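You operate a simulated robot arm through the tools that you are given. There is no shell and no other tool.

You run a simulated robot arm. Do the job below in one go: nothing can be reset, and whatever is moved stays where it is left.

## Task
Put things in order on the packing table top. At the end: the white filter element stands where the black blue banded rubber foot stood; the black blue banded rubber foot stands where the blue hose end stood; the blue hose end stands where the black keyed thermostat stood; the black keyed thermostat stands on top of the hinge grease tin; whatever was shut is shut again. Leave all else as you found it, and nothing knocked over.

The check looks at the end state, three seconds after you hand in, the way a careful person would. Anything else that was tipped, shoved, dropped, spilled or broken makes it a failure.

## Robot
A 6-joint arm with a two-finger parallel gripper, fixed in place. Base frame: the origin is at the foot of the arm, x ahead of it, y to its left, z up; the work surface is at about z = 0. Readings come in m, rad, newtons and seconds.
With the tool pointing down near the work surface it reaches from about 0.12 to 0.5 m from the base axis. Its first joint turns from -1.257 to 1.257 rad. Payload 0.65 kg.
The TCP is the grasp point between the finger pads, 0.025 m short of the fingertips. In the tool frame z runs along the fingers and y along their closing line. Largest opening 0.076 m; finger width 0.018, thickness 0.01; the body of the gripper, 0.036 by 0.078 m, starts 0.045 m behind the TCP.
Orientation is that of the tool frame in the base frame, as a unit quaternion [w, x, y, z]. With the fingers straight down and closing along the base's y, the tool's x points along the base's -x, its y along +y and its z along -z.

## Interface
- The arm moves only by the tool nudge_tool. Its argument "moves" is a list of rows, each an object of numbers (a shift or turn left out is 0, a gripper value left out holds the last): "fingers": the gripper command, from -1 (shut) to 1 (fully open), values between in proportion; "x", "y", "z": the shift along the base's x, y, z in mm; "wx", "wy", "wz": the turn, a rotation vector about the base's x, y, z in rad. In form: [{"fingers": .., "x": .., "y": .., "z": .., "wx": .., "wy": .., "wz": ..}, ...]. A call has 1 to 20 rows; each row is the pose to reach, as a shift and turn from the pose commanded when the call began. Rows are played at 5 a second. More than 0.05 m and 0.15 rad between two rows, or a gripper value outside its range, and nothing of the call is played. Where a pose cannot be reached the arm comes as near as it can. A force on the tool above 40 N (or 10 N above the force at the start of the call, whichever is more), or a blocked arm, ends the call early, and 0.2 s more pass. Each finger travels about 0.108 m/s and halts on what it meets, pressing with about 34 N; the grip force reading is that of the motor and also rises with nothing between the fingers. The clock runs only during rows and for 0.2 s after the last one: add rows that repeat a pose to give the fingers time. The reply holds the time, the measured pose of the TCP, the force on the tool along the base axes, the opening and the grip force, in the units named above and with some noise, with the torque about the TCP (base axes, N m) and any sound that the robot's microphone picked up.
- Cameras (640 x 400 px; columns grow to the right, rows downward): "scene" is fixed at [0.077, 0.2773, 0.4186]; the picture's right is [-0.72, -0.69, 0.00], its down [-0.28, 0.29, -0.91] and it looks along [0.63, -0.66, -0.41] (base axes); focal length 240 px, centre (320, 200). "wrist" rides on the gripper at [0.058, 0.011, -0.081] in the tool frame; the picture's right is [-0.18, 0.98, 0.00], its down [-0.75, -0.14, -0.64] and it looks along [-0.63, -0.12, 0.77] (tool axes); focal length 243 px, centre (320, 200).
- capture(camera): a new picture of that camera. No time passes.
- measure_at(camera, pixels): for up to 12 pixels [column, row] of the newest picture of that camera ("zoom" is the newest enlarged one), the place [x, y, z] in the base frame of the surface seen there, good to about 0.002 m, but the place of the scene camera against the robot may be out by one fixed shift of up to 0.018 m in any direction. No time passes.
- inspect(camera, box): a new picture of the part [left, top, right, bottom] of that camera's present view, enlarged. No time passes.
- sign_off(): hands the job in; it is judged then, once.

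Unless the task says otherwise, let go and move clear before handing in.

The tools are called after "Request:" as a command line: name --argument value ..., lists and objects as JSON in quotes. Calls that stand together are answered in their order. nudge_tool: Moves the arm, as the interface text tells. Its arguments: {"type":"object","properties":{"moves":{"type":"array","items":{"type":"object","properties":{"fingers":{"type":"number"},"x":{"type":"number"},"y":{"type":"number"},"z":{"type":"number"},"wx":{"type":"number"},"wy":{"type":"number"},"wz":{"type":"number"}}}}},"required":["moves"]} The other tools are called the same way: capture (camera) takes a picture; measure_at (camera, pixels) gives the place of the surface under pixels of a picture; inspect (camera, box) takes an enlarged picture of a part of a camera's view; sign_off () hands the job in.

At the start:

```text
time: 0.0
tcp_pos: [0.2324, -0.0636, 0.3098]
ee_rot: [0.0, 0.0, 1.0, 0.001]
wrist_force: [-0.1, 0.4, -0.6]
wrist_torque: [-0.01, 0.02, 0.0]
grip_width: 0.0758
grip_force: 0.1
```

scene: 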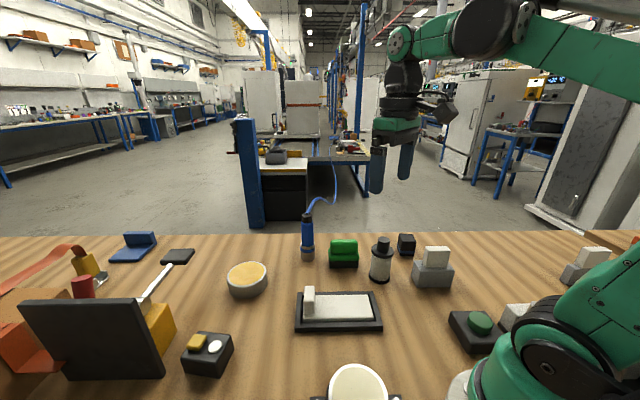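
wrist: 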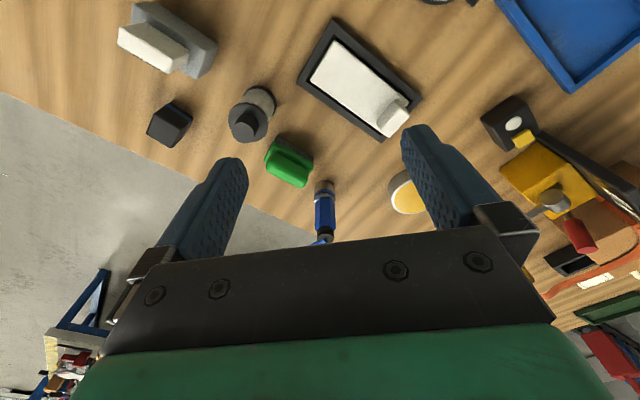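

The first pictures show a table with several objects: blue hose end near scene (307,240), a green block (343,253), a white/black cylinder (381,260), a black cube (406,243), a tin (247,280) and others. I'll enlarge the parts to identify each one.

Request:
inspect --camera "scene" --box '[280, 200, 480, 325]'

Request:
inspect --camera "scene" --box '[0, 220, 280, 395]'

Request:
inspect --camera "scene" --box '[280, 270, 640, 400]'

Request:
inspect --camera "wrist" --box '[100, 0, 440, 212]'

Request:
inspect --camera "wrist" --box '[380, 60, 640, 300]'

```text
3.20 times, centred on (380, 262) of scene
```

zoom: 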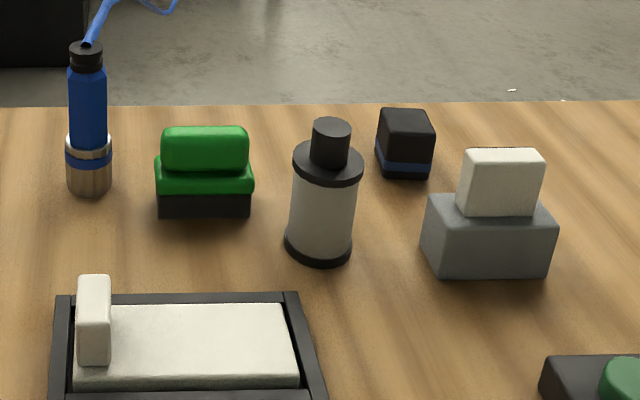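

```text
2.29 times, centred on (140, 308) of scene
```

zoom: 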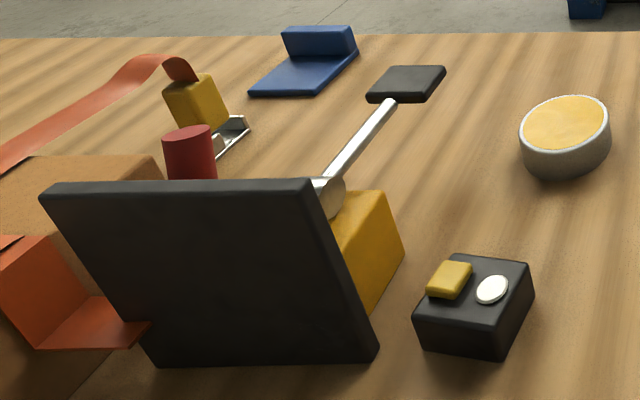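

```text
1.78 times, centred on (460, 335) of scene
```

zoom: 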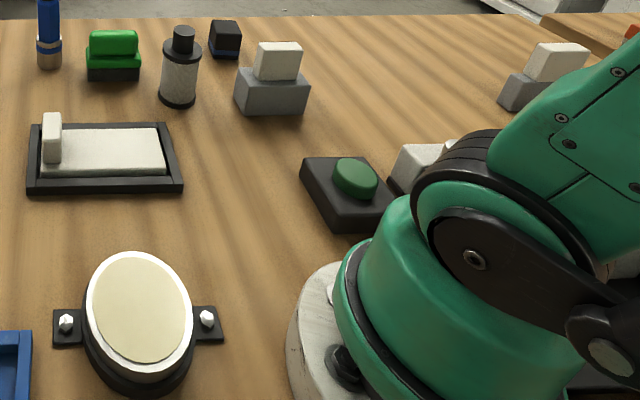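

```text
1.88 times, centred on (270, 106) of wrist
```

zoom: 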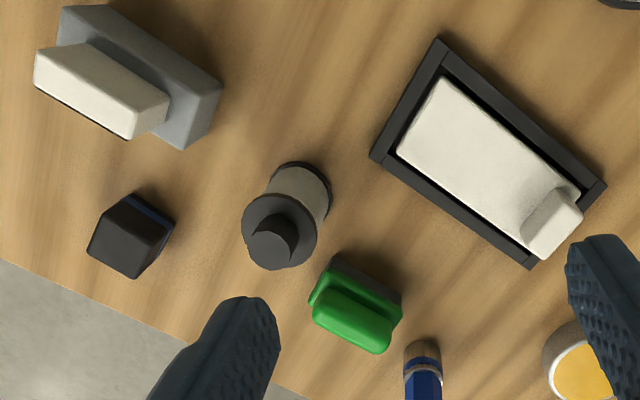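

```text
1.67 times, centred on (510, 180) of wrist
```

zoom: 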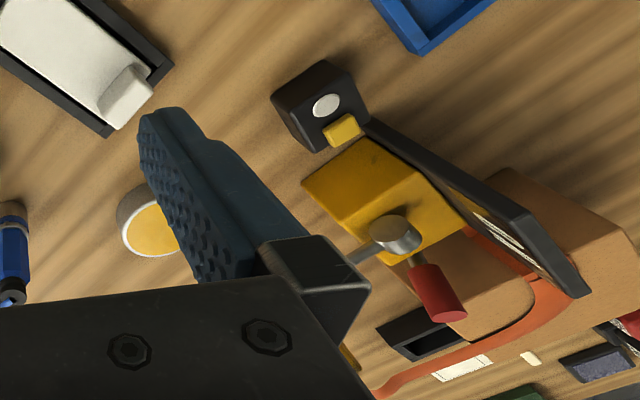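

The close-ups show a black block with a blue band (scene 406,243), a cylinder with black ends (381,260), a tray with a white handled plate (338,305), and a black block with a yellow key and white dot (207,353). I'll measure the main places in both pictures to find the scene camera's shift.

Request:
measure_at --camera "scene" --pixels '[[406, 237], [381, 242], [343, 243], [307, 258], [247, 272], [335, 310], [309, 290], [207, 340], [436, 250], [480, 320], [357, 385], [400, 330]]'

Request:
capture --camera "wrist"

Request:
measure_at --camera "wrist" --pixels '[[163, 127], [245, 122], [287, 165], [324, 190], [402, 195], [355, 80], [393, 118], [505, 120], [150, 45], [260, 95], [230, 40], [545, 190]]'

```text
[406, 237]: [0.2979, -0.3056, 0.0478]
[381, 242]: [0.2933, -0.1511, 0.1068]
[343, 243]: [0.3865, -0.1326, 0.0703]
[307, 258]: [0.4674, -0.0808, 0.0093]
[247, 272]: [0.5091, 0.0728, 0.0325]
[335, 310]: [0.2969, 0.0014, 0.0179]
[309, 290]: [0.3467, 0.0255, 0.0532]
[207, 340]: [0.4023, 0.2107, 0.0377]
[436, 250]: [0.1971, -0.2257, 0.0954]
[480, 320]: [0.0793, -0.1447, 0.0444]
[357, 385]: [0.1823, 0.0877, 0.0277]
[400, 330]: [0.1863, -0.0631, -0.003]
```

```text
taken
```

wrist: 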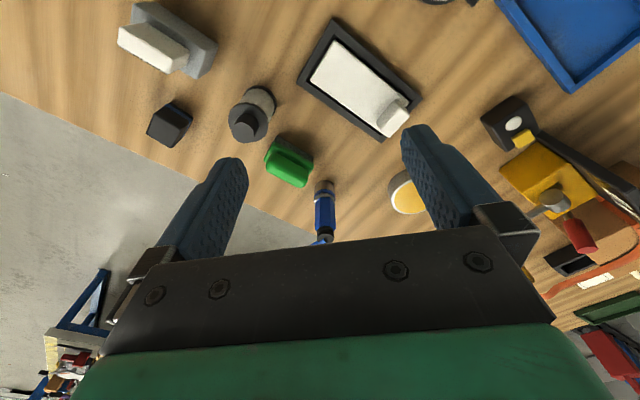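

```text
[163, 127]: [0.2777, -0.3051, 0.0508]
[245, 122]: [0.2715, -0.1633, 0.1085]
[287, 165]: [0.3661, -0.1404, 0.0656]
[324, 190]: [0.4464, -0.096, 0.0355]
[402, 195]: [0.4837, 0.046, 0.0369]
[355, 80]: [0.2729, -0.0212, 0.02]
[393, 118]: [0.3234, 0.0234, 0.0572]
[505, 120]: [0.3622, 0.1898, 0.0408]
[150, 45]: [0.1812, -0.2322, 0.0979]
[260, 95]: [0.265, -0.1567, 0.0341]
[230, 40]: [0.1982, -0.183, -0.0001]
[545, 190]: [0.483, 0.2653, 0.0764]
```

The wrist readings sit about 0.02 m lower in x than the scene readings, so the scene camera is shifted. I'll enlarge individual objects from both cameras to see which one is the thermostat and which the filter.

Request:
inspect --camera "scene" --box '[170, 320, 250, 385]'

Request:
inspect --camera "scene" --box '[290, 280, 390, 340]'

Request:
inspect --camera "scene" --box '[290, 180, 350, 275]'

Request:
inspect --camera "scene" --box '[440, 230, 640, 360]'

Request:
inspect --camera "scene" --box '[360, 225, 460, 295]'

Request:
inspect --camera "scene" --box '[0, 225, 220, 385]'

```text
6.15 times, centred on (210, 352) of scene
```

zoom: 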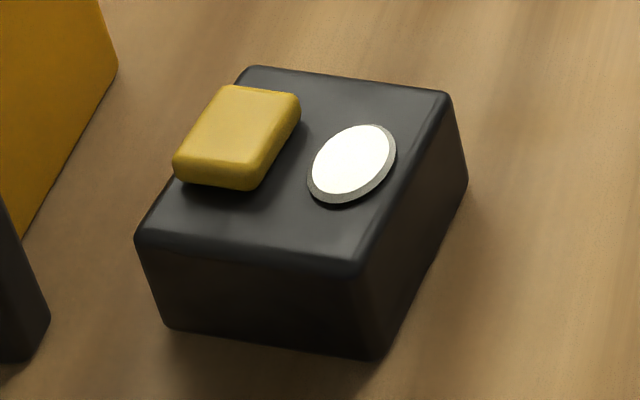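

```text
6.40 times, centred on (340, 310) of scene
```

zoom: 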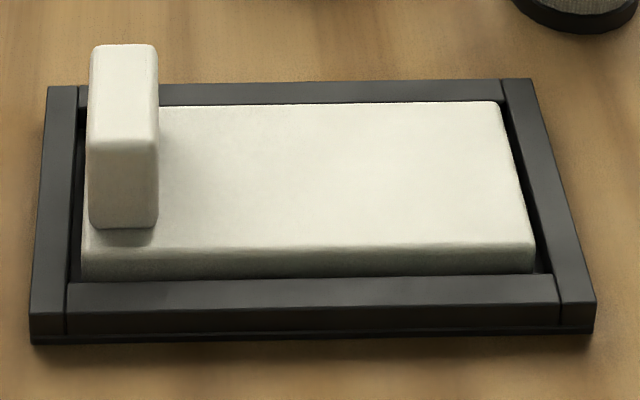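

```text
4.21 times, centred on (320, 228) of scene
```

zoom: 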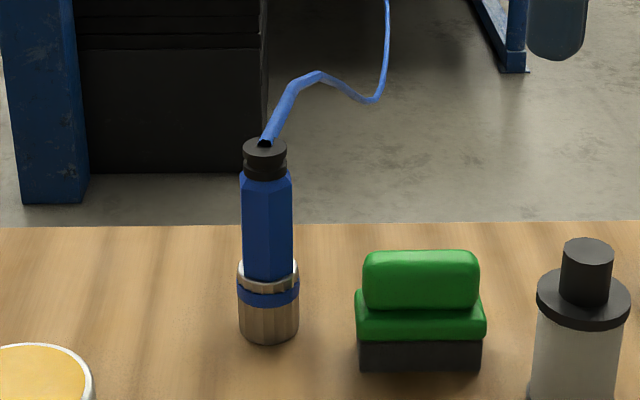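

```text
3.08 times, centred on (540, 295) of scene
```

zoom: 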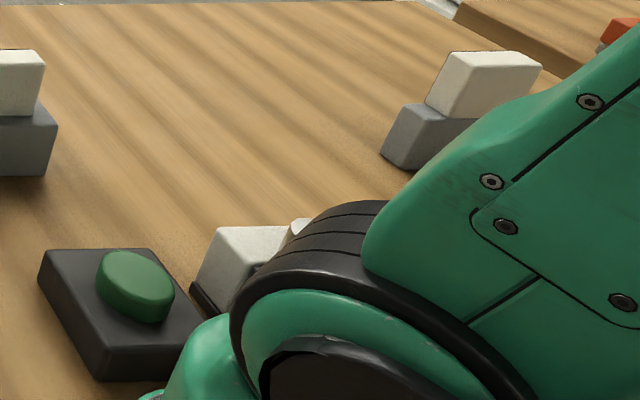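

```text
5.71 times, centred on (410, 260) of scene
```

zoom: 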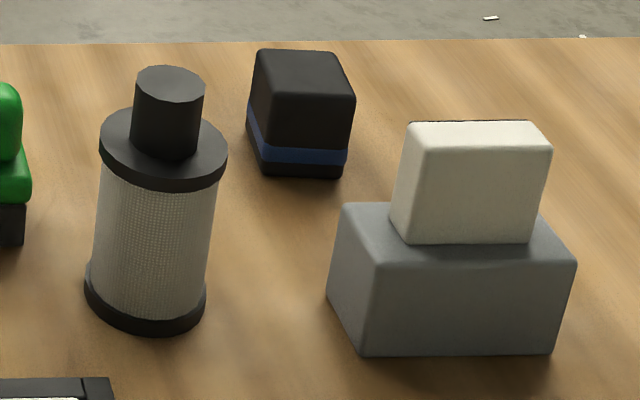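

```text
2.50 times, centred on (110, 305) of scene
```

zoom: 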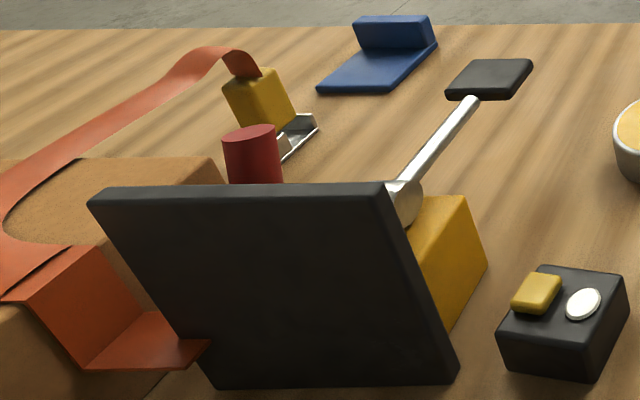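

The mesh-walled cylinder with black ends (scene 381,260) looks like the filter element and the blue-banded block (406,243) the rubber foot. I'll swing the arm high to the left to view the left side and the tin from the wrist camera.

Request:
nudge_tool --moves '[{"fingers": 1, "x": -10, "y": 40, "z": 10}, {"x": -20, "y": 80, "z": 20}, {"x": -30, "y": 120, "z": 30}, {"x": -40, "y": 160, "z": 30}, {"x": -40, "y": 160, "z": 30}]'

Request:
capture --camera "wrist"

Request:
capture --camera "scene"

```text
time: 1.2
tcp_pos: [0.192, 0.0964, 0.3412]
ee_rot: [0.001, -0.001, 1.0, 0.0]
wrist_force: [0.7, 0.1, -0.9]
wrist_torque: [0.02, 0.01, 0.0]
grip_width: 0.076
grip_force: 0.0
```

```text
taken
```

wrist: 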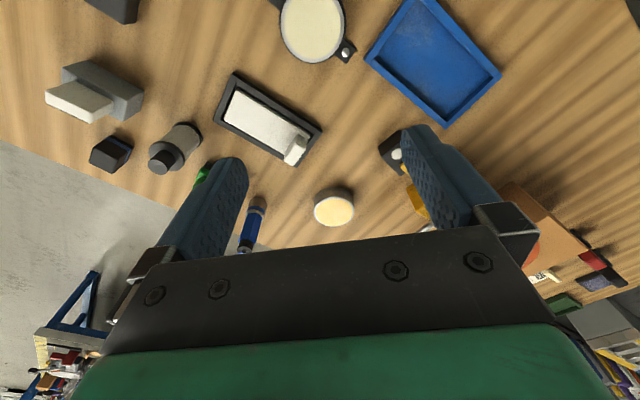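

```text
taken
```

scene: 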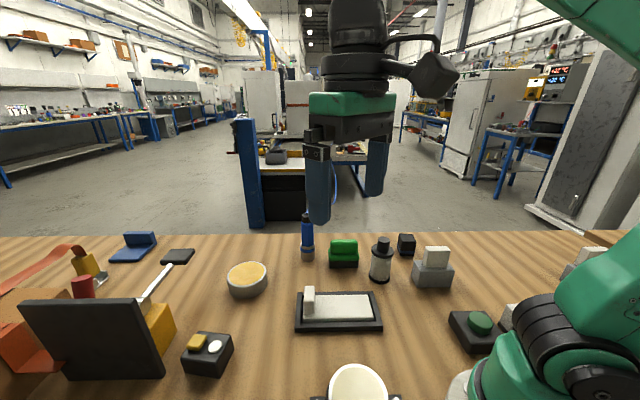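

The wrist view now shows the tin (334,208), a blue tray (432,60) and the round mount (312,25). I'll turn the wrist leftward to see the left side of the table.

Request:
nudge_tool --moves '[{"wz": 0.14}, {"wz": 0.28}, {"wz": 0.42}, {"wz": 0.56}, {"wz": 0.7}, {"wz": 0.84}, {"wz": 0.84}]'

Request:
capture --camera "wrist"

Request:
inspect --camera "wrist" --box '[180, 0, 480, 220]'

```text
time: 2.8
tcp_pos: [0.1919, 0.0959, 0.3408]
ee_rot: [0.0, -0.409, 0.913, 0.0]
wrist_force: [-0.7, 0.5, 0.2]
wrist_torque: [0.02, 0.02, 0.0]
grip_width: 0.0762
grip_force: 0.1
```

```text
taken
```

wrist: 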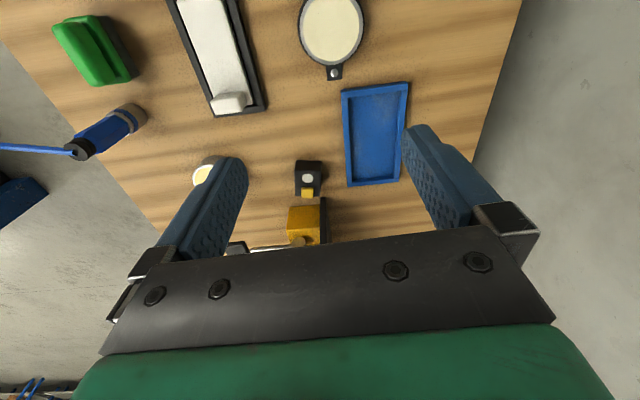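

```text
1.82 times, centred on (330, 110) of wrist
```

zoom: 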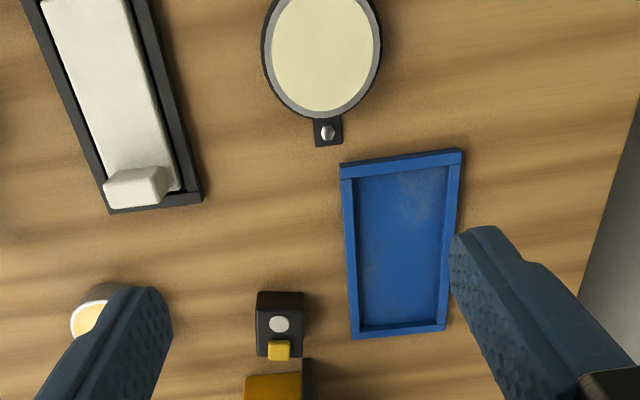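

The hose end really has a blue hose running off its top (wrist 75,150 to 0,147). I'll enlarge the scene view of the hose and look further left.

Request:
inspect --camera "scene" --box '[270, 0, 420, 260]'

Request:
nudge_tool --moves '[{"y": 40, "z": 20}, {"y": 80, "z": 40}, {"x": 20, "y": 120, "z": 40, "wz": -0.14}, {"x": 40, "y": 150, "z": 40, "wz": -0.28}, {"x": 40, "y": 150, "z": 40, "wz": -0.42}, {"x": 40, "y": 150, "z": 40, "wz": -0.42}]'

Request:
capture --camera "wrist"

```text
1.54 times, centred on (345, 130) of scene
```

zoom: 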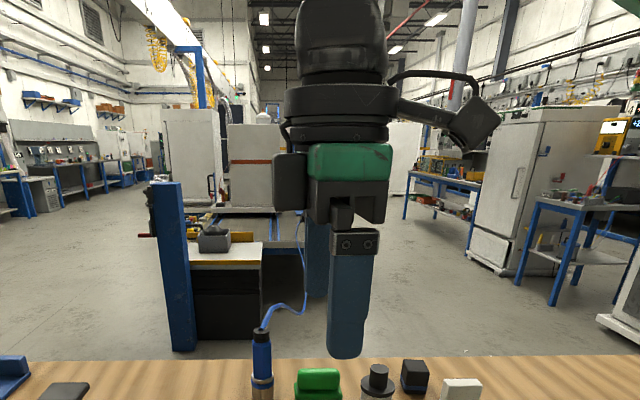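

```text
time: 4.2
tcp_pos: [0.2237, 0.2376, 0.3654]
ee_rot: [0.0, -0.208, 0.978, 0.0]
wrist_force: [0.6, 0.0, 0.1]
wrist_torque: [0.02, 0.03, -0.01]
grip_width: 0.076
grip_force: 0.1
out of reach, approached as far as the arm can: row 4, 5, 6
```

```text
taken
```

wrist: 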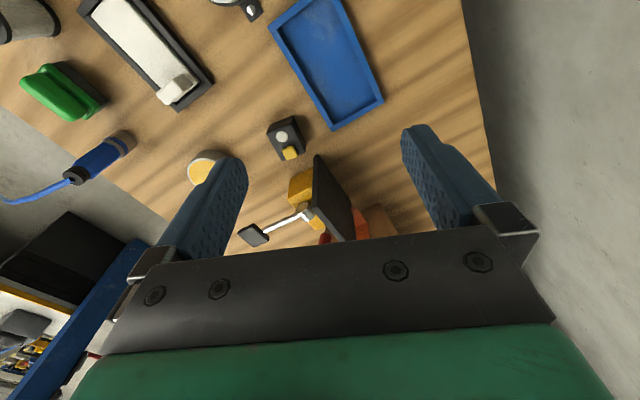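

The hose arcs away from the table past wrist (30,195). I'll measure points along it and on the left-hand objects.

Request:
measure_at --camera "wrist" --pixels '[[72, 176], [55, 187], [30, 197], [5, 202], [285, 130], [206, 167], [252, 235], [300, 188], [325, 200], [95, 155], [120, 140], [305, 215]]'

Request:
inspect --camera "wrist" --box '[180, 100, 400, 250]'

Request:
inspect --camera "wrist" --box '[0, 100, 160, 210]'

Request:
capture --camera "scene"

```text
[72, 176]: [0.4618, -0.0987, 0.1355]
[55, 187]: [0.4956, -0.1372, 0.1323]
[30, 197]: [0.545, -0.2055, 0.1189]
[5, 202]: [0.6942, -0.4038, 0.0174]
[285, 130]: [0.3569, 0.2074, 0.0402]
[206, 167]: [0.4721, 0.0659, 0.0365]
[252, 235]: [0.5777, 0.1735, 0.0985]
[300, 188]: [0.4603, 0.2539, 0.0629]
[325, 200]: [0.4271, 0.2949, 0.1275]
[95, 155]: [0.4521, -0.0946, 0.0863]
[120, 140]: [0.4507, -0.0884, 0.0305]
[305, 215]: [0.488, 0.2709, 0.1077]
```

```text
2.67 times, centred on (290, 175) of wrist
```

zoom: 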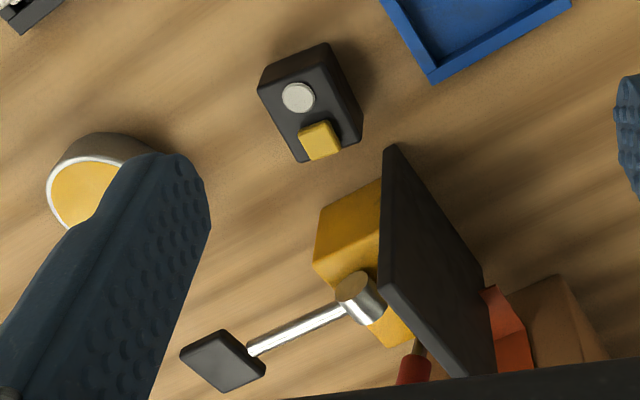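

```text
3.64 times, centred on (80, 155) of wrist
```

zoom: 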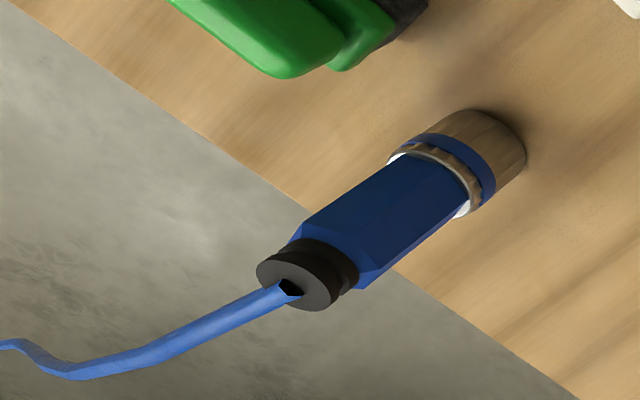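

```text
taken
```

scene: 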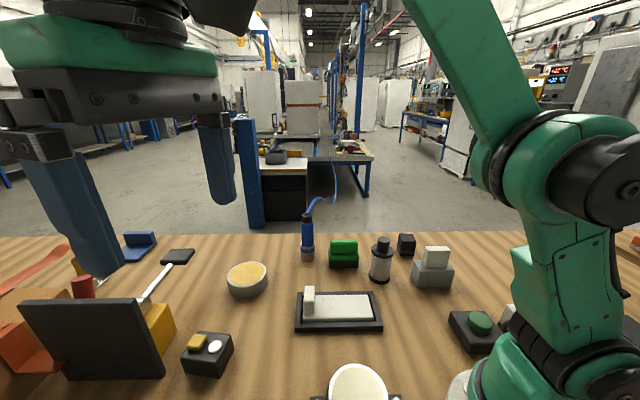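

The panel, lever and yellow block sit close beyond the black keyed block (wrist 285,130), and the hose runs off toward +x, -y. I'll get a nearer look at the keyed block before deciding on the grip.

Request:
nudge_tool --moves '[{"y": -40, "z": -30}, {"y": -70, "z": -60}, {"x": -10, "y": -90, "z": -90}, {"x": -20, "y": -90, "z": -110}, {"x": -20, "y": -90, "z": -110}]'

Request:
capture --camera "wrist"

```text
time: 5.4
tcp_pos: [0.2033, 0.147, 0.2538]
ee_rot: [0.001, -0.209, 0.978, 0.0]
wrist_force: [0.7, -0.3, 0.0]
wrist_torque: [0.0, -0.02, 0.01]
grip_width: 0.0758
grip_force: 0.0
```

```text
taken
```

wrist: 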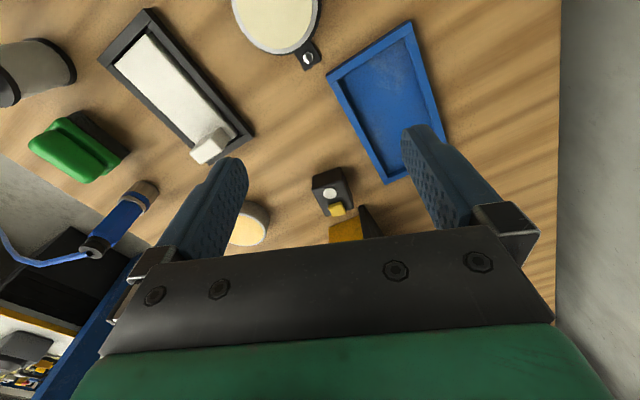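

The keyed block is at wrist (330,192), partly low in the view. I'll move forward so it lies mid-picture between the fingers.

Request:
nudge_tool --moves '[{"x": 40, "y": 15}, {"x": 80, "y": 20}, {"x": 80, "y": 20}]'

Request:
capture --camera "wrist"

Request:
inspect --camera "wrist" --box '[240, 60, 440, 240]'

```text
time: 6.2
tcp_pos: [0.2846, 0.1688, 0.2528]
ee_rot: [0.0, -0.209, 0.978, -0.001]
wrist_force: [0.1, -0.1, 0.7]
wrist_torque: [0.04, -0.02, 0.02]
grip_width: 0.0762
grip_force: 0.0
```

```text
taken
```

wrist: 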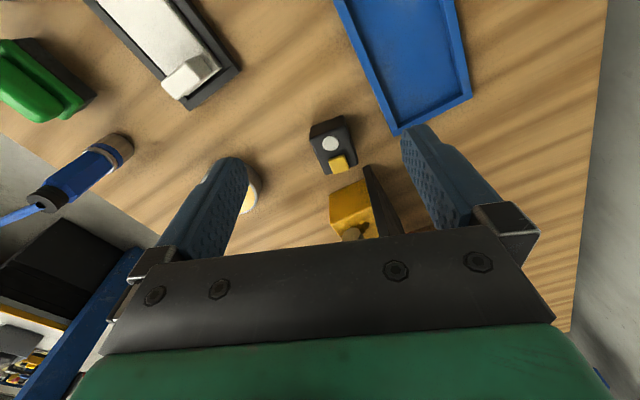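

```text
2.22 times, centred on (340, 150) of wrist
```

zoom: 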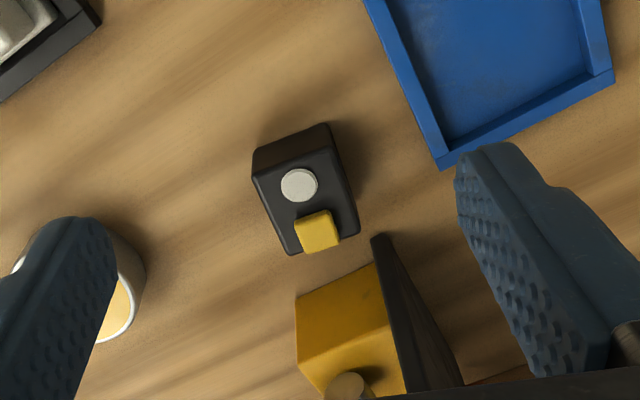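

The keyed block's top face shows clearly in the zoom (corners near 254,177; 330,152; 358,232; 288,254). I'll measure its corners and the neighbouring yellow block and panel.

Request:
measure_at --camera "zoom" --pixels '[[258, 178], [328, 156], [353, 228], [291, 249], [300, 186], [318, 230], [259, 155], [325, 128], [376, 240], [300, 300], [372, 268], [385, 300]]'

Request:
measure_at --camera "wrist" --pixels '[[350, 200], [365, 168], [395, 220], [250, 180], [258, 190], [350, 230], [300, 150], [320, 120], [355, 125], [340, 170]]'

```text
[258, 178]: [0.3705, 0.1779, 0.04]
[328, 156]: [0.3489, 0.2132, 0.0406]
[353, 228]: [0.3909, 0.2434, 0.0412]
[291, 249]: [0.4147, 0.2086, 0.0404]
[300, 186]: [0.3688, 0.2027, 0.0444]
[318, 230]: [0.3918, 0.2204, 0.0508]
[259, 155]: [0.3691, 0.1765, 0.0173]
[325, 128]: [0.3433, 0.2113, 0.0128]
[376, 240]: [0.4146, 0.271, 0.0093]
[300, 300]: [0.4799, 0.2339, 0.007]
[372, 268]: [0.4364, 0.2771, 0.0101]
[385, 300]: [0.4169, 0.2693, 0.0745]
```

```text
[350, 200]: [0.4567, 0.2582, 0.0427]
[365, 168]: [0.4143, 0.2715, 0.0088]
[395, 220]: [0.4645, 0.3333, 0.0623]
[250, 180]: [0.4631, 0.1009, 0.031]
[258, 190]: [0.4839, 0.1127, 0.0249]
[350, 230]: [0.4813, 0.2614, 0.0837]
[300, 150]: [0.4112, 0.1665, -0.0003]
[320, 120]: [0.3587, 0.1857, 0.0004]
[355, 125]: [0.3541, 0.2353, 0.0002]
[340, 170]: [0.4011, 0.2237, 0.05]
```

The keyed block's centre is about (0.381, 0.211), top z 0.040, roughly 0.046 × 0.058, turned about 34°; the panel foot is clear of it. Next I'll look at the tin straight on to fix its centre and height.

Request:
nudge_tool --moves '[{"x": -30, "y": -40, "z": 0, "wz": -0.14}, {"x": -50, "y": -80, "z": 0, "wz": -0.28}, {"x": -60, "y": -115, "z": 0, "wz": -0.4}, {"x": -60, "y": -115, "z": 0, "wz": -0.4}]'

Request:
capture --camera "wrist"

Request:
inspect --camera "wrist" --box '[260, 140, 400, 240]'

```text
time: 7.2
tcp_pos: [0.2238, 0.0522, 0.253]
ee_rot: [0.0, -0.01, 1.0, 0.0]
wrist_force: [-0.3, 0.4, -0.1]
wrist_torque: [-0.04, 0.0, -0.02]
grip_width: 0.0759
grip_force: 0.0
```

```text
taken
```

wrist: 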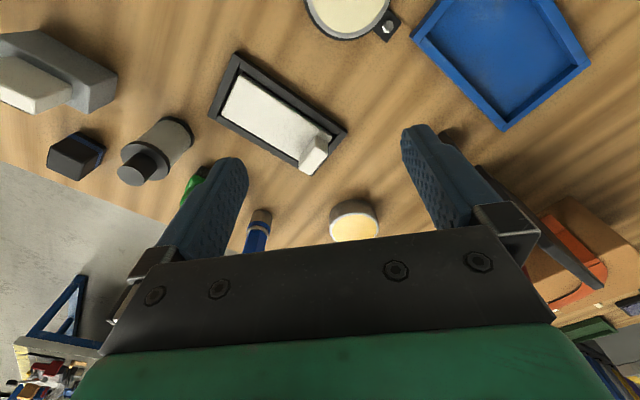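

```text
4.00 times, centred on (330, 190) of wrist
```

zoom: 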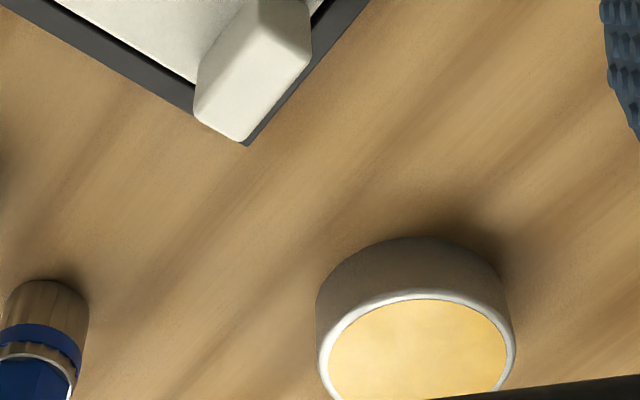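

The tin is at wrist (355,220), still cut by the gripper body. I'll move forward 60 mm for a full view.

Request:
nudge_tool --moves '[{"x": 40, "y": -10}, {"x": 80, "y": -25}, {"x": 80, "y": -25}]'

Request:
capture --camera "wrist"

Request:
inspect --camera "wrist" --box '[240, 80, 420, 240]'

```text
time: 8.0
tcp_pos: [0.3054, 0.0284, 0.2538]
ee_rot: [0.001, -0.009, 1.0, 0.001]
wrist_force: [0.3, 0.1, 0.6]
wrist_torque: [-0.01, -0.01, -0.01]
grip_width: 0.0762
grip_force: 0.0
```

```text
taken
```

wrist: 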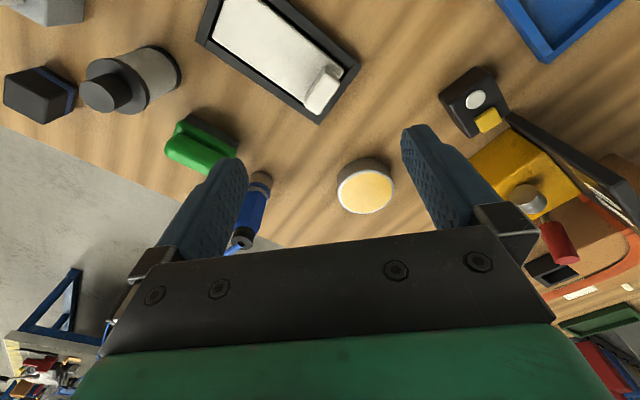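

```text
2.50 times, centred on (330, 160) of wrist
```

zoom: 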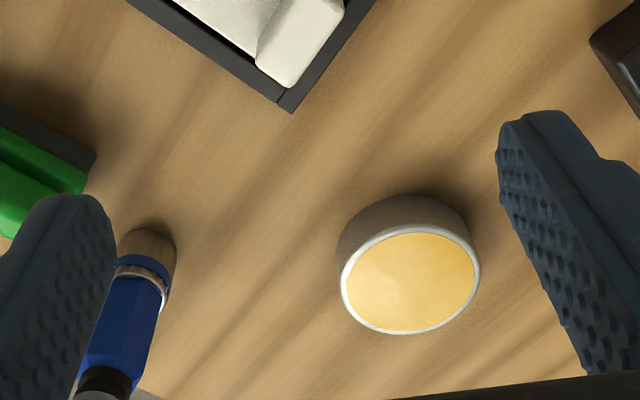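

The tin's whole rim is visible in the zoom (343,285 to 477,270). I'll measure rim and interior points.

Request:
measure_at --camera "zoom" --pixels '[[344, 288], [477, 268], [400, 231], [418, 330], [410, 282], [370, 285], [450, 275], [408, 250], [412, 315], [357, 316], [467, 245], [130, 240]]'

Request:
inspect --camera "scene" --box '[200, 245, 300, 310]'

```text
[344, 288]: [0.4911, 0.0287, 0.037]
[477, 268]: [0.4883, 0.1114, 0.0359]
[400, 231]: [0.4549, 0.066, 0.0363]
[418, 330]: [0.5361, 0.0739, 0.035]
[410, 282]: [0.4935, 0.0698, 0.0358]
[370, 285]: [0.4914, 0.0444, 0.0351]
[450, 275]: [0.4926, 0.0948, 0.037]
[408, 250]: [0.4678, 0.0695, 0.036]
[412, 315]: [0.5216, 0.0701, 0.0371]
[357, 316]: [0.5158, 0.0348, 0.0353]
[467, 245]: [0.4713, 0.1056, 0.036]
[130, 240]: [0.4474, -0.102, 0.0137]
```

```text
6.15 times, centred on (250, 278) of scene
```

zoom: 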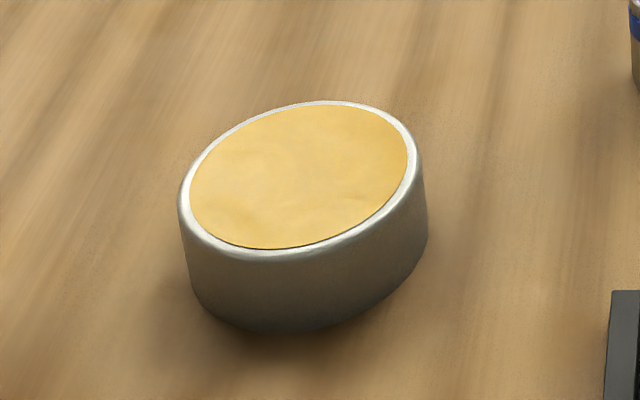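

The tin's centre is about (0.4955, 0.070), top z 0.036, diameter 0.081 — right at the edge of reach. Now I'll measure the hose end and the right-hand objects before touching anything.

Request:
nudge_tool --moves '[{"x": -10, "y": -40}, {"x": -20, "y": -80, "wz": -0.1}, {"x": -30, "y": -120, "wz": -0.2}, {"x": -40, "y": -150, "wz": -0.2}, {"x": -40, "y": -150, "wz": -0.2}]'

Request:
capture --camera "wrist"

Request:
inspect --camera "wrist" --box '[240, 80, 420, 240]'

```text
time: 9.2
tcp_pos: [0.2655, -0.1227, 0.2534]
ee_rot: [-0.001, 0.09, 0.996, 0.0]
wrist_force: [0.6, 0.3, -0.7]
wrist_torque: [-0.01, 0.01, -0.01]
grip_width: 0.076
grip_force: 0.0
```

```text
taken
```

wrist: 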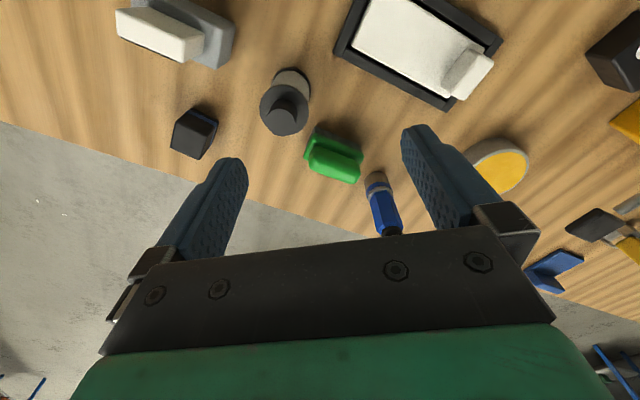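

```text
2.50 times, centred on (330, 160) of wrist
```

zoom: 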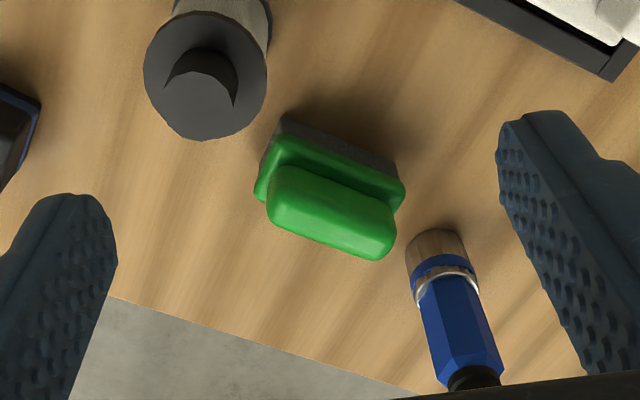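

The hose end is at zoom (440,300) with the green block beside it; the foot is at wrist (195,132) and the filter at (285,105). I'll measure their outlines.

Request:
measure_at --camera "zoom" --pixels '[[409, 255], [433, 240], [464, 243], [437, 260], [436, 270], [424, 300], [470, 290], [455, 330], [450, 360], [474, 380], [436, 232], [385, 170]]'

Request:
inspect --camera "wrist" --box '[150, 50, 330, 190]'

```text
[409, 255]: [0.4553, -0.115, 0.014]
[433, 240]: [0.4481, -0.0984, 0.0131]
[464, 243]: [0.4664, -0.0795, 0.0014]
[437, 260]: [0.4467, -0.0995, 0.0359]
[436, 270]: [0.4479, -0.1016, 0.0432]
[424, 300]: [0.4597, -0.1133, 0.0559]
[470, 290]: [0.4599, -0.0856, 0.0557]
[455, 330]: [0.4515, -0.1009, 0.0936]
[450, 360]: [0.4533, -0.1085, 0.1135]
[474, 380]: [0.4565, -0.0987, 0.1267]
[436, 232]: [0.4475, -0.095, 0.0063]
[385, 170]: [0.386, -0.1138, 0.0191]
```

```text
2.86 times, centred on (240, 120) of wrist
```

zoom: 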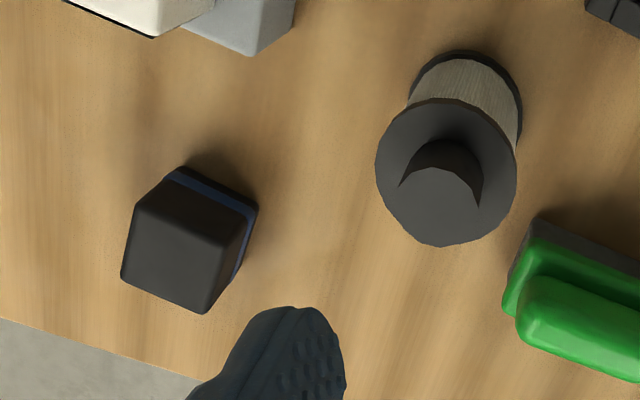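

The foot's top face corners lie near zoom (137,210), (226,246), (204,308), (124,275). I'll measure those plus the filter's cap and base.

Request:
measure_at --camera "zoom" --pixels '[[142, 214], [222, 247], [202, 303], [129, 273], [175, 260], [185, 175], [250, 208], [380, 180], [512, 180], [440, 190], [440, 240], [465, 60]]'

Request:
inspect --camera "scene" --box '[360, 225, 460, 295]'

Request:
measure_at --camera "zoom" --pixels '[[260, 55], [335, 58], [350, 95], [270, 90], [305, 75], [165, 85], [165, 175], [260, 170], [345, 170], [105, 140], [222, 150], [145, 325]]'

```text
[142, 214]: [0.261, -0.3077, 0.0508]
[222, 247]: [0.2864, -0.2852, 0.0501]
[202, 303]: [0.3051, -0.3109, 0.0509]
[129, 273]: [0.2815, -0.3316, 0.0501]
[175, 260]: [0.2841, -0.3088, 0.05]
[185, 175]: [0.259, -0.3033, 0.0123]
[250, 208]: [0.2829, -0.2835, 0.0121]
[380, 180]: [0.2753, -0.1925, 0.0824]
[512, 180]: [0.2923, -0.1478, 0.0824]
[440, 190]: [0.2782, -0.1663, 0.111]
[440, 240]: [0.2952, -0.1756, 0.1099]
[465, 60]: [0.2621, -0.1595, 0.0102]
```

```text
5.71 times, centred on (410, 260) of scene
```

zoom: 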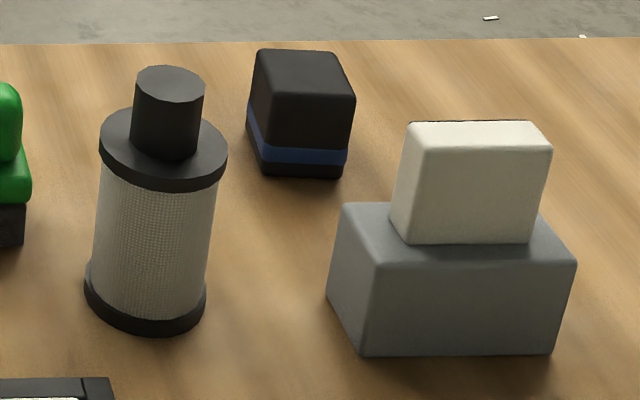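

```text
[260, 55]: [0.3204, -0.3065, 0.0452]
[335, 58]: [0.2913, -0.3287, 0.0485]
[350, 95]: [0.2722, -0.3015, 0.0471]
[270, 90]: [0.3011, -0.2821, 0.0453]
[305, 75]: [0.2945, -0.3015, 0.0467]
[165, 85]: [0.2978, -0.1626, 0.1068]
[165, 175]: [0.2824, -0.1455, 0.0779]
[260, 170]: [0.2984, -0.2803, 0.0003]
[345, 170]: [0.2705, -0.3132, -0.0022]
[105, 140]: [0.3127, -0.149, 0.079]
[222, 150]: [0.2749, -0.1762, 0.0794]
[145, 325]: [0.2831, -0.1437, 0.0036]
```

From these readings: foot centre ≈ (0.2835, -0.309), top 0.0505; filter axis ≈ (0.284, -0.170), top 0.110; hose end ≈ (0.464, -0.099); the scene camera reads about (+0.013, +0.004, -0.004) off. I'll cross-check the hose end, green block and keyed block in the scene view.

Request:
inspect --camera "scene" --box '[290, 205, 370, 275]'

Request:
measure_at --camera "zoom" --pixels '[[90, 330], [138, 345], [185, 330], [138, 300], [100, 220], [140, 230], [170, 220], [138, 70], [315, 315], [445, 315], [310, 235], [430, 230]]'

Request:
inspect --camera "scene" --box '[170, 320, 250, 385]'

Request:
measure_at --camera "zoom" --pixels '[[250, 72], [440, 98], [355, 265], [140, 235], [150, 240], [175, 320], [365, 350], [460, 185], [350, 165], [235, 130], [300, 250], [400, 95]]'

```text
5.71 times, centred on (330, 240) of scene
```

zoom: 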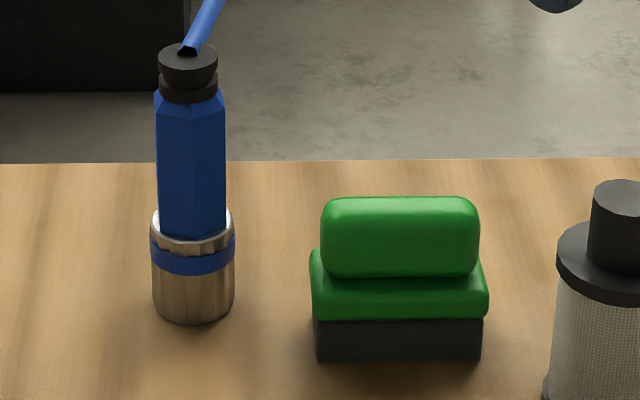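

```text
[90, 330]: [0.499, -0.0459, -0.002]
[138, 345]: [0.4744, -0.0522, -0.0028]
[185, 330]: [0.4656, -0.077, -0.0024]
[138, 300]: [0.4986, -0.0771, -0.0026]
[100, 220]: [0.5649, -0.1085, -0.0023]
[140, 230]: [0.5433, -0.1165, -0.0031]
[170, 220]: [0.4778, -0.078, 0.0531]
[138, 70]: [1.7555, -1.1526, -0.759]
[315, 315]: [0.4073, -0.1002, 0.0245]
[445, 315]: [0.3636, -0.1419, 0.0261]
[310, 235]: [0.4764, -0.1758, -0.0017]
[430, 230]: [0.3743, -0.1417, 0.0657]
```

```text
6.15 times, centred on (210, 352) of scene
```

zoom: 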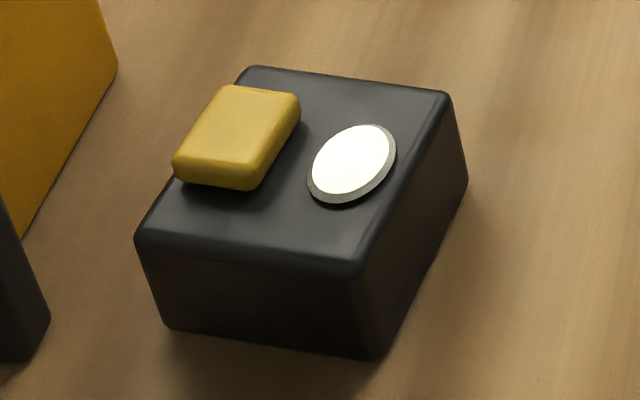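

```text
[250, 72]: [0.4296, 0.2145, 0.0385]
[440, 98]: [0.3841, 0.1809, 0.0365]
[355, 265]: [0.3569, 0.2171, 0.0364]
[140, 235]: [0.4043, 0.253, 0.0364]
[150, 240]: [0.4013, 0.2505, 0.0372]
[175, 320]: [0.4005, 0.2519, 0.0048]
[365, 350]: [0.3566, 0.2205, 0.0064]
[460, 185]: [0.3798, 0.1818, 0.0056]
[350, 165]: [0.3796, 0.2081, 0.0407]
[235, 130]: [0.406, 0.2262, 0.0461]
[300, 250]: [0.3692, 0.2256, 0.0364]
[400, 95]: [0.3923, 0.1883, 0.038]
```

The keyed block's scene corners, less the shift, give centre (0.381, 0.2115), agreeing with the wrist view. I'll re-measure the hose end properly at zoom column 150–235 and the green block's back.

Request:
inspect --camera "scene" --box '[290, 205, 370, 275]'

Request:
measure_at --camera "zoom" --pixels '[[155, 285], [193, 300], [231, 285], [193, 316], [190, 180], [188, 62], [162, 62], [214, 62], [160, 130], [222, 130], [205, 25], [188, 50]]'

Request:
capture --camera "wrist"

Request:
measure_at --camera "wrist" --pixels '[[306, 155], [347, 172], [358, 178], [315, 168], [363, 158], [320, 132], [333, 150], [308, 145]]'

```text
5.71 times, centred on (330, 240) of scene
```

zoom: 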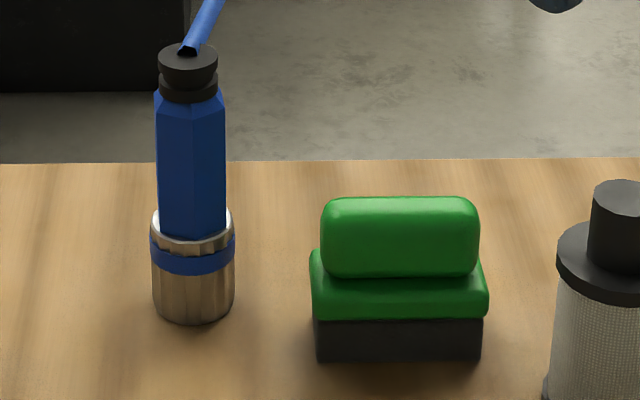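

```text
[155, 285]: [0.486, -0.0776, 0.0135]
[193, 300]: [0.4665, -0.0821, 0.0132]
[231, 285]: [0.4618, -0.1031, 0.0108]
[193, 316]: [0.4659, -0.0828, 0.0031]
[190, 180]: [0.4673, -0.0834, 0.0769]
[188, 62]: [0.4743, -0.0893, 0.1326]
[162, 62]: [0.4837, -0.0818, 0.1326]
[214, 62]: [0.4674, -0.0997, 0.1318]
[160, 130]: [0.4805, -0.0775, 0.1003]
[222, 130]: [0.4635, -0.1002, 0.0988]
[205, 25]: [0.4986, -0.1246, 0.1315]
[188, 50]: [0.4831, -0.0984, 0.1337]
```

```text
taken
```

wrist: 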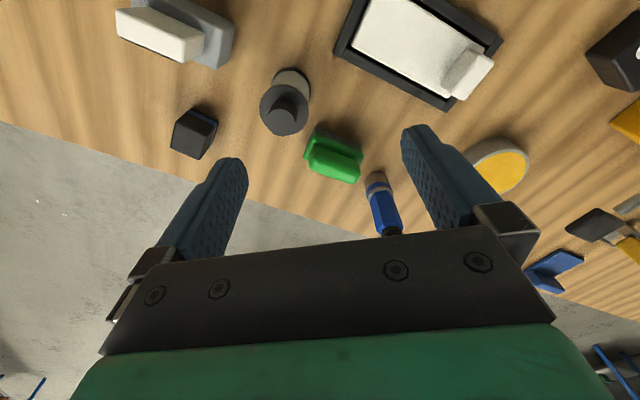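

```text
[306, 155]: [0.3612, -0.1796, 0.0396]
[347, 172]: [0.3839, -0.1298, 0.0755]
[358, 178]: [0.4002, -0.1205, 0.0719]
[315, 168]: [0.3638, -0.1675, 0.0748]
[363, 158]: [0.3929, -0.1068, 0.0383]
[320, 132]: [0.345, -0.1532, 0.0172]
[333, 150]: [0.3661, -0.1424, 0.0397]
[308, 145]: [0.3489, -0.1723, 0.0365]
```

The hose end's centre comes out near (0.4645, -0.098) and its hose leaves the top toward +x, -y. I'll start with the keyed block: swing above it at safe height with the fingers turned to 35°.

Request:
nudge_tool --moves '[{"fingers": 1, "x": 12.8, "y": 37.1, "wz": 0.088}, {"x": 25.7, "y": 74.2, "wz": 0.176}, {"x": 38.5, "y": 111.4, "wz": 0.263}, {"x": 51.3, "y": 148.5, "wz": 0.351}, {"x": 64.2, "y": 185.7, "wz": 0.439}, {"x": 77, "y": 222.8, "wz": 0.527}, {"x": 89.8, "y": 260, "wz": 0.614}, {"x": 102.7, "y": 297, "wz": 0.702}, {"x": 115.5, "y": 334.2, "wz": 0.79}, {"x": 115.5, "y": 334.2, "z": -40, "wz": 0.79}, {"x": 115.5, "y": 334.2, "z": -80, "wz": 0.79}, {"x": 115.5, "y": 334.2, "z": -80, "wz": 0.79}]'

Request:
capture --camera "wrist"

Request:
capture --camera "scene"

```text
time: 11.8
tcp_pos: [0.3814, 0.2123, 0.1742]
ee_rot: [0.0, -0.301, 0.954, 0.0]
wrist_force: [-0.5, 0.2, 1.1]
wrist_torque: [0.02, 0.02, 0.02]
grip_width: 0.0759
grip_force: 0.0
```

```text
taken
```

wrist: 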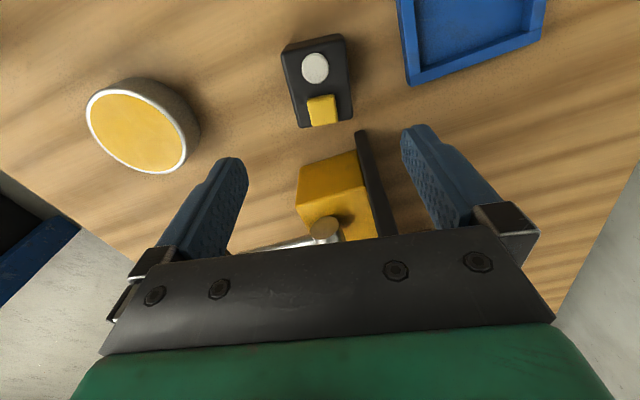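

```text
taken
```

scene: 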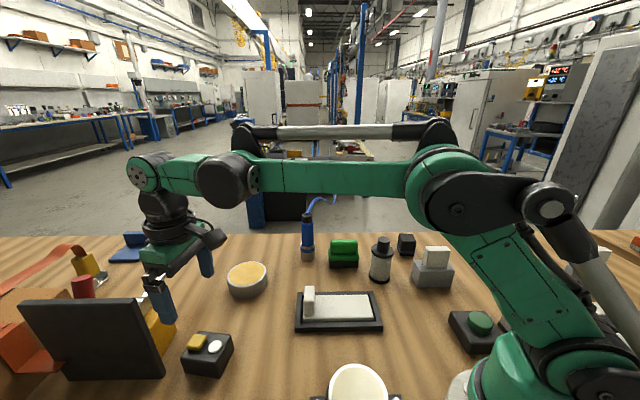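

The keyed block sits at wrist (317,82), close to where the tool axis should meet it. I'll measure its corners from this nearer view to refine the grip.

Request:
inspect --camera "wrist" --box '[260, 20, 380, 140]'

```text
3.33 times, centred on (320, 80) of wrist
```

zoom: 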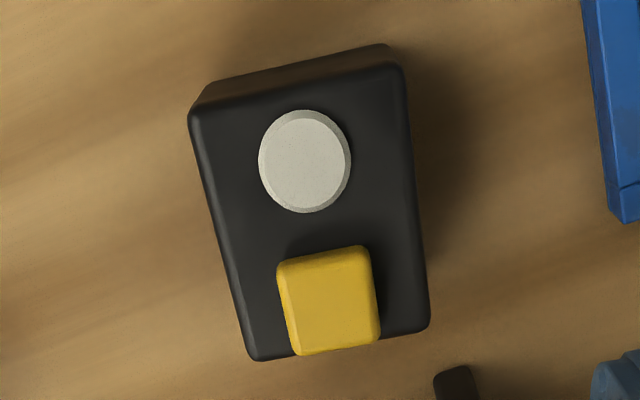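

Request:
measure_at --camera "zoom" --pixels '[[195, 112], [402, 70], [424, 325], [255, 355], [190, 118], [406, 150], [225, 240], [418, 240], [300, 88], [340, 340], [460, 390], [330, 300]]'

```text
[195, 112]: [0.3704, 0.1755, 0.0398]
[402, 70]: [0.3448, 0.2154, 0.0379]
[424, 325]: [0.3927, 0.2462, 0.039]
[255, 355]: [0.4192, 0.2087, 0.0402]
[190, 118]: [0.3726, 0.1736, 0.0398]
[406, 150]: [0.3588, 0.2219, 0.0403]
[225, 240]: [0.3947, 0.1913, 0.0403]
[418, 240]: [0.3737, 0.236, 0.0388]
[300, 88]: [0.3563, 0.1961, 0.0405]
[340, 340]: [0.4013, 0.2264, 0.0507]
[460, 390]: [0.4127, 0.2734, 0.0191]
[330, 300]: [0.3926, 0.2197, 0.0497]
```

The refined centre is (0.3818, 0.2115) with the edges at about 33.7°, matching the tool within a millimetre. I'll go down to z ≈ 0.030 with the fingers open.

Request:
nudge_tool --moves '[{"fingers": 1, "x": 0.4, "y": -0.8, "z": -40, "wz": -0.02}, {"x": 0.4, "y": -0.8, "z": -80, "wz": -0.02}, {"x": 0.4, "y": -0.8, "z": -110, "wz": -0.02}, {"x": 0.4, "y": -0.8, "z": -130, "wz": -0.02}, {"x": 0.4, "y": -0.8, "z": -143, "wz": -0.02}, {"x": 0.4, "y": -0.8, "z": -143, "wz": -0.02}]'

Request:
capture --camera "wrist"

Request:
capture --camera "scene"

```text
time: 13.2
tcp_pos: [0.3824, 0.2124, 0.0311]
ee_rot: [0.0, -0.29, 0.957, 0.0]
wrist_force: [0.0, 0.4, 0.3]
wrist_torque: [-0.01, 0.02, 0.01]
grip_width: 0.0759
grip_force: 0.0
```

```text
taken
```

wrist: 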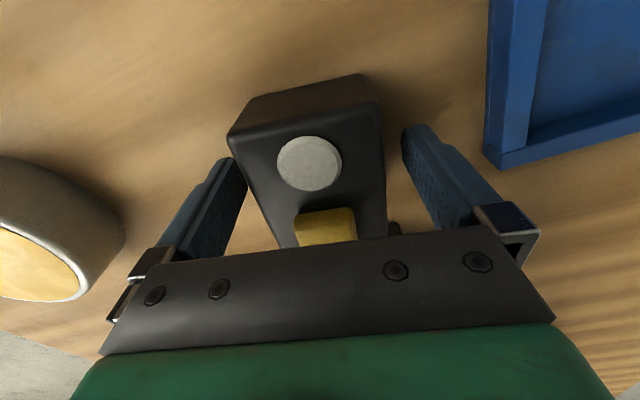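

```text
taken
```

scene: 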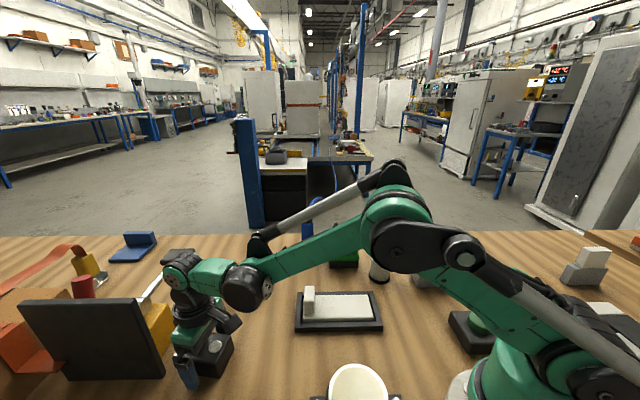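

The block lies squarely between the fingers with no contact force. I'll close on it.

Request:
nudge_tool --moves '[{"fingers": 0.4}, {"fingers": 0.2}, {"fingers": -1}, {"fingers": -1}, {"fingers": -1}]'

Request:
capture --camera "wrist"

```text
time: 14.4
tcp_pos: [0.3823, 0.2131, 0.0311]
ee_rot: [0.0, -0.29, 0.957, 0.0]
wrist_force: [0.0, -0.4, -0.9]
wrist_torque: [0.06, -0.02, -0.01]
grip_width: 0.0516
grip_force: 34.2
```

```text
taken
```

wrist: 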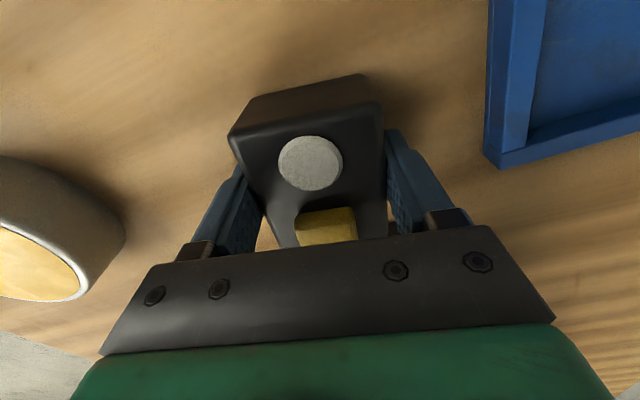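

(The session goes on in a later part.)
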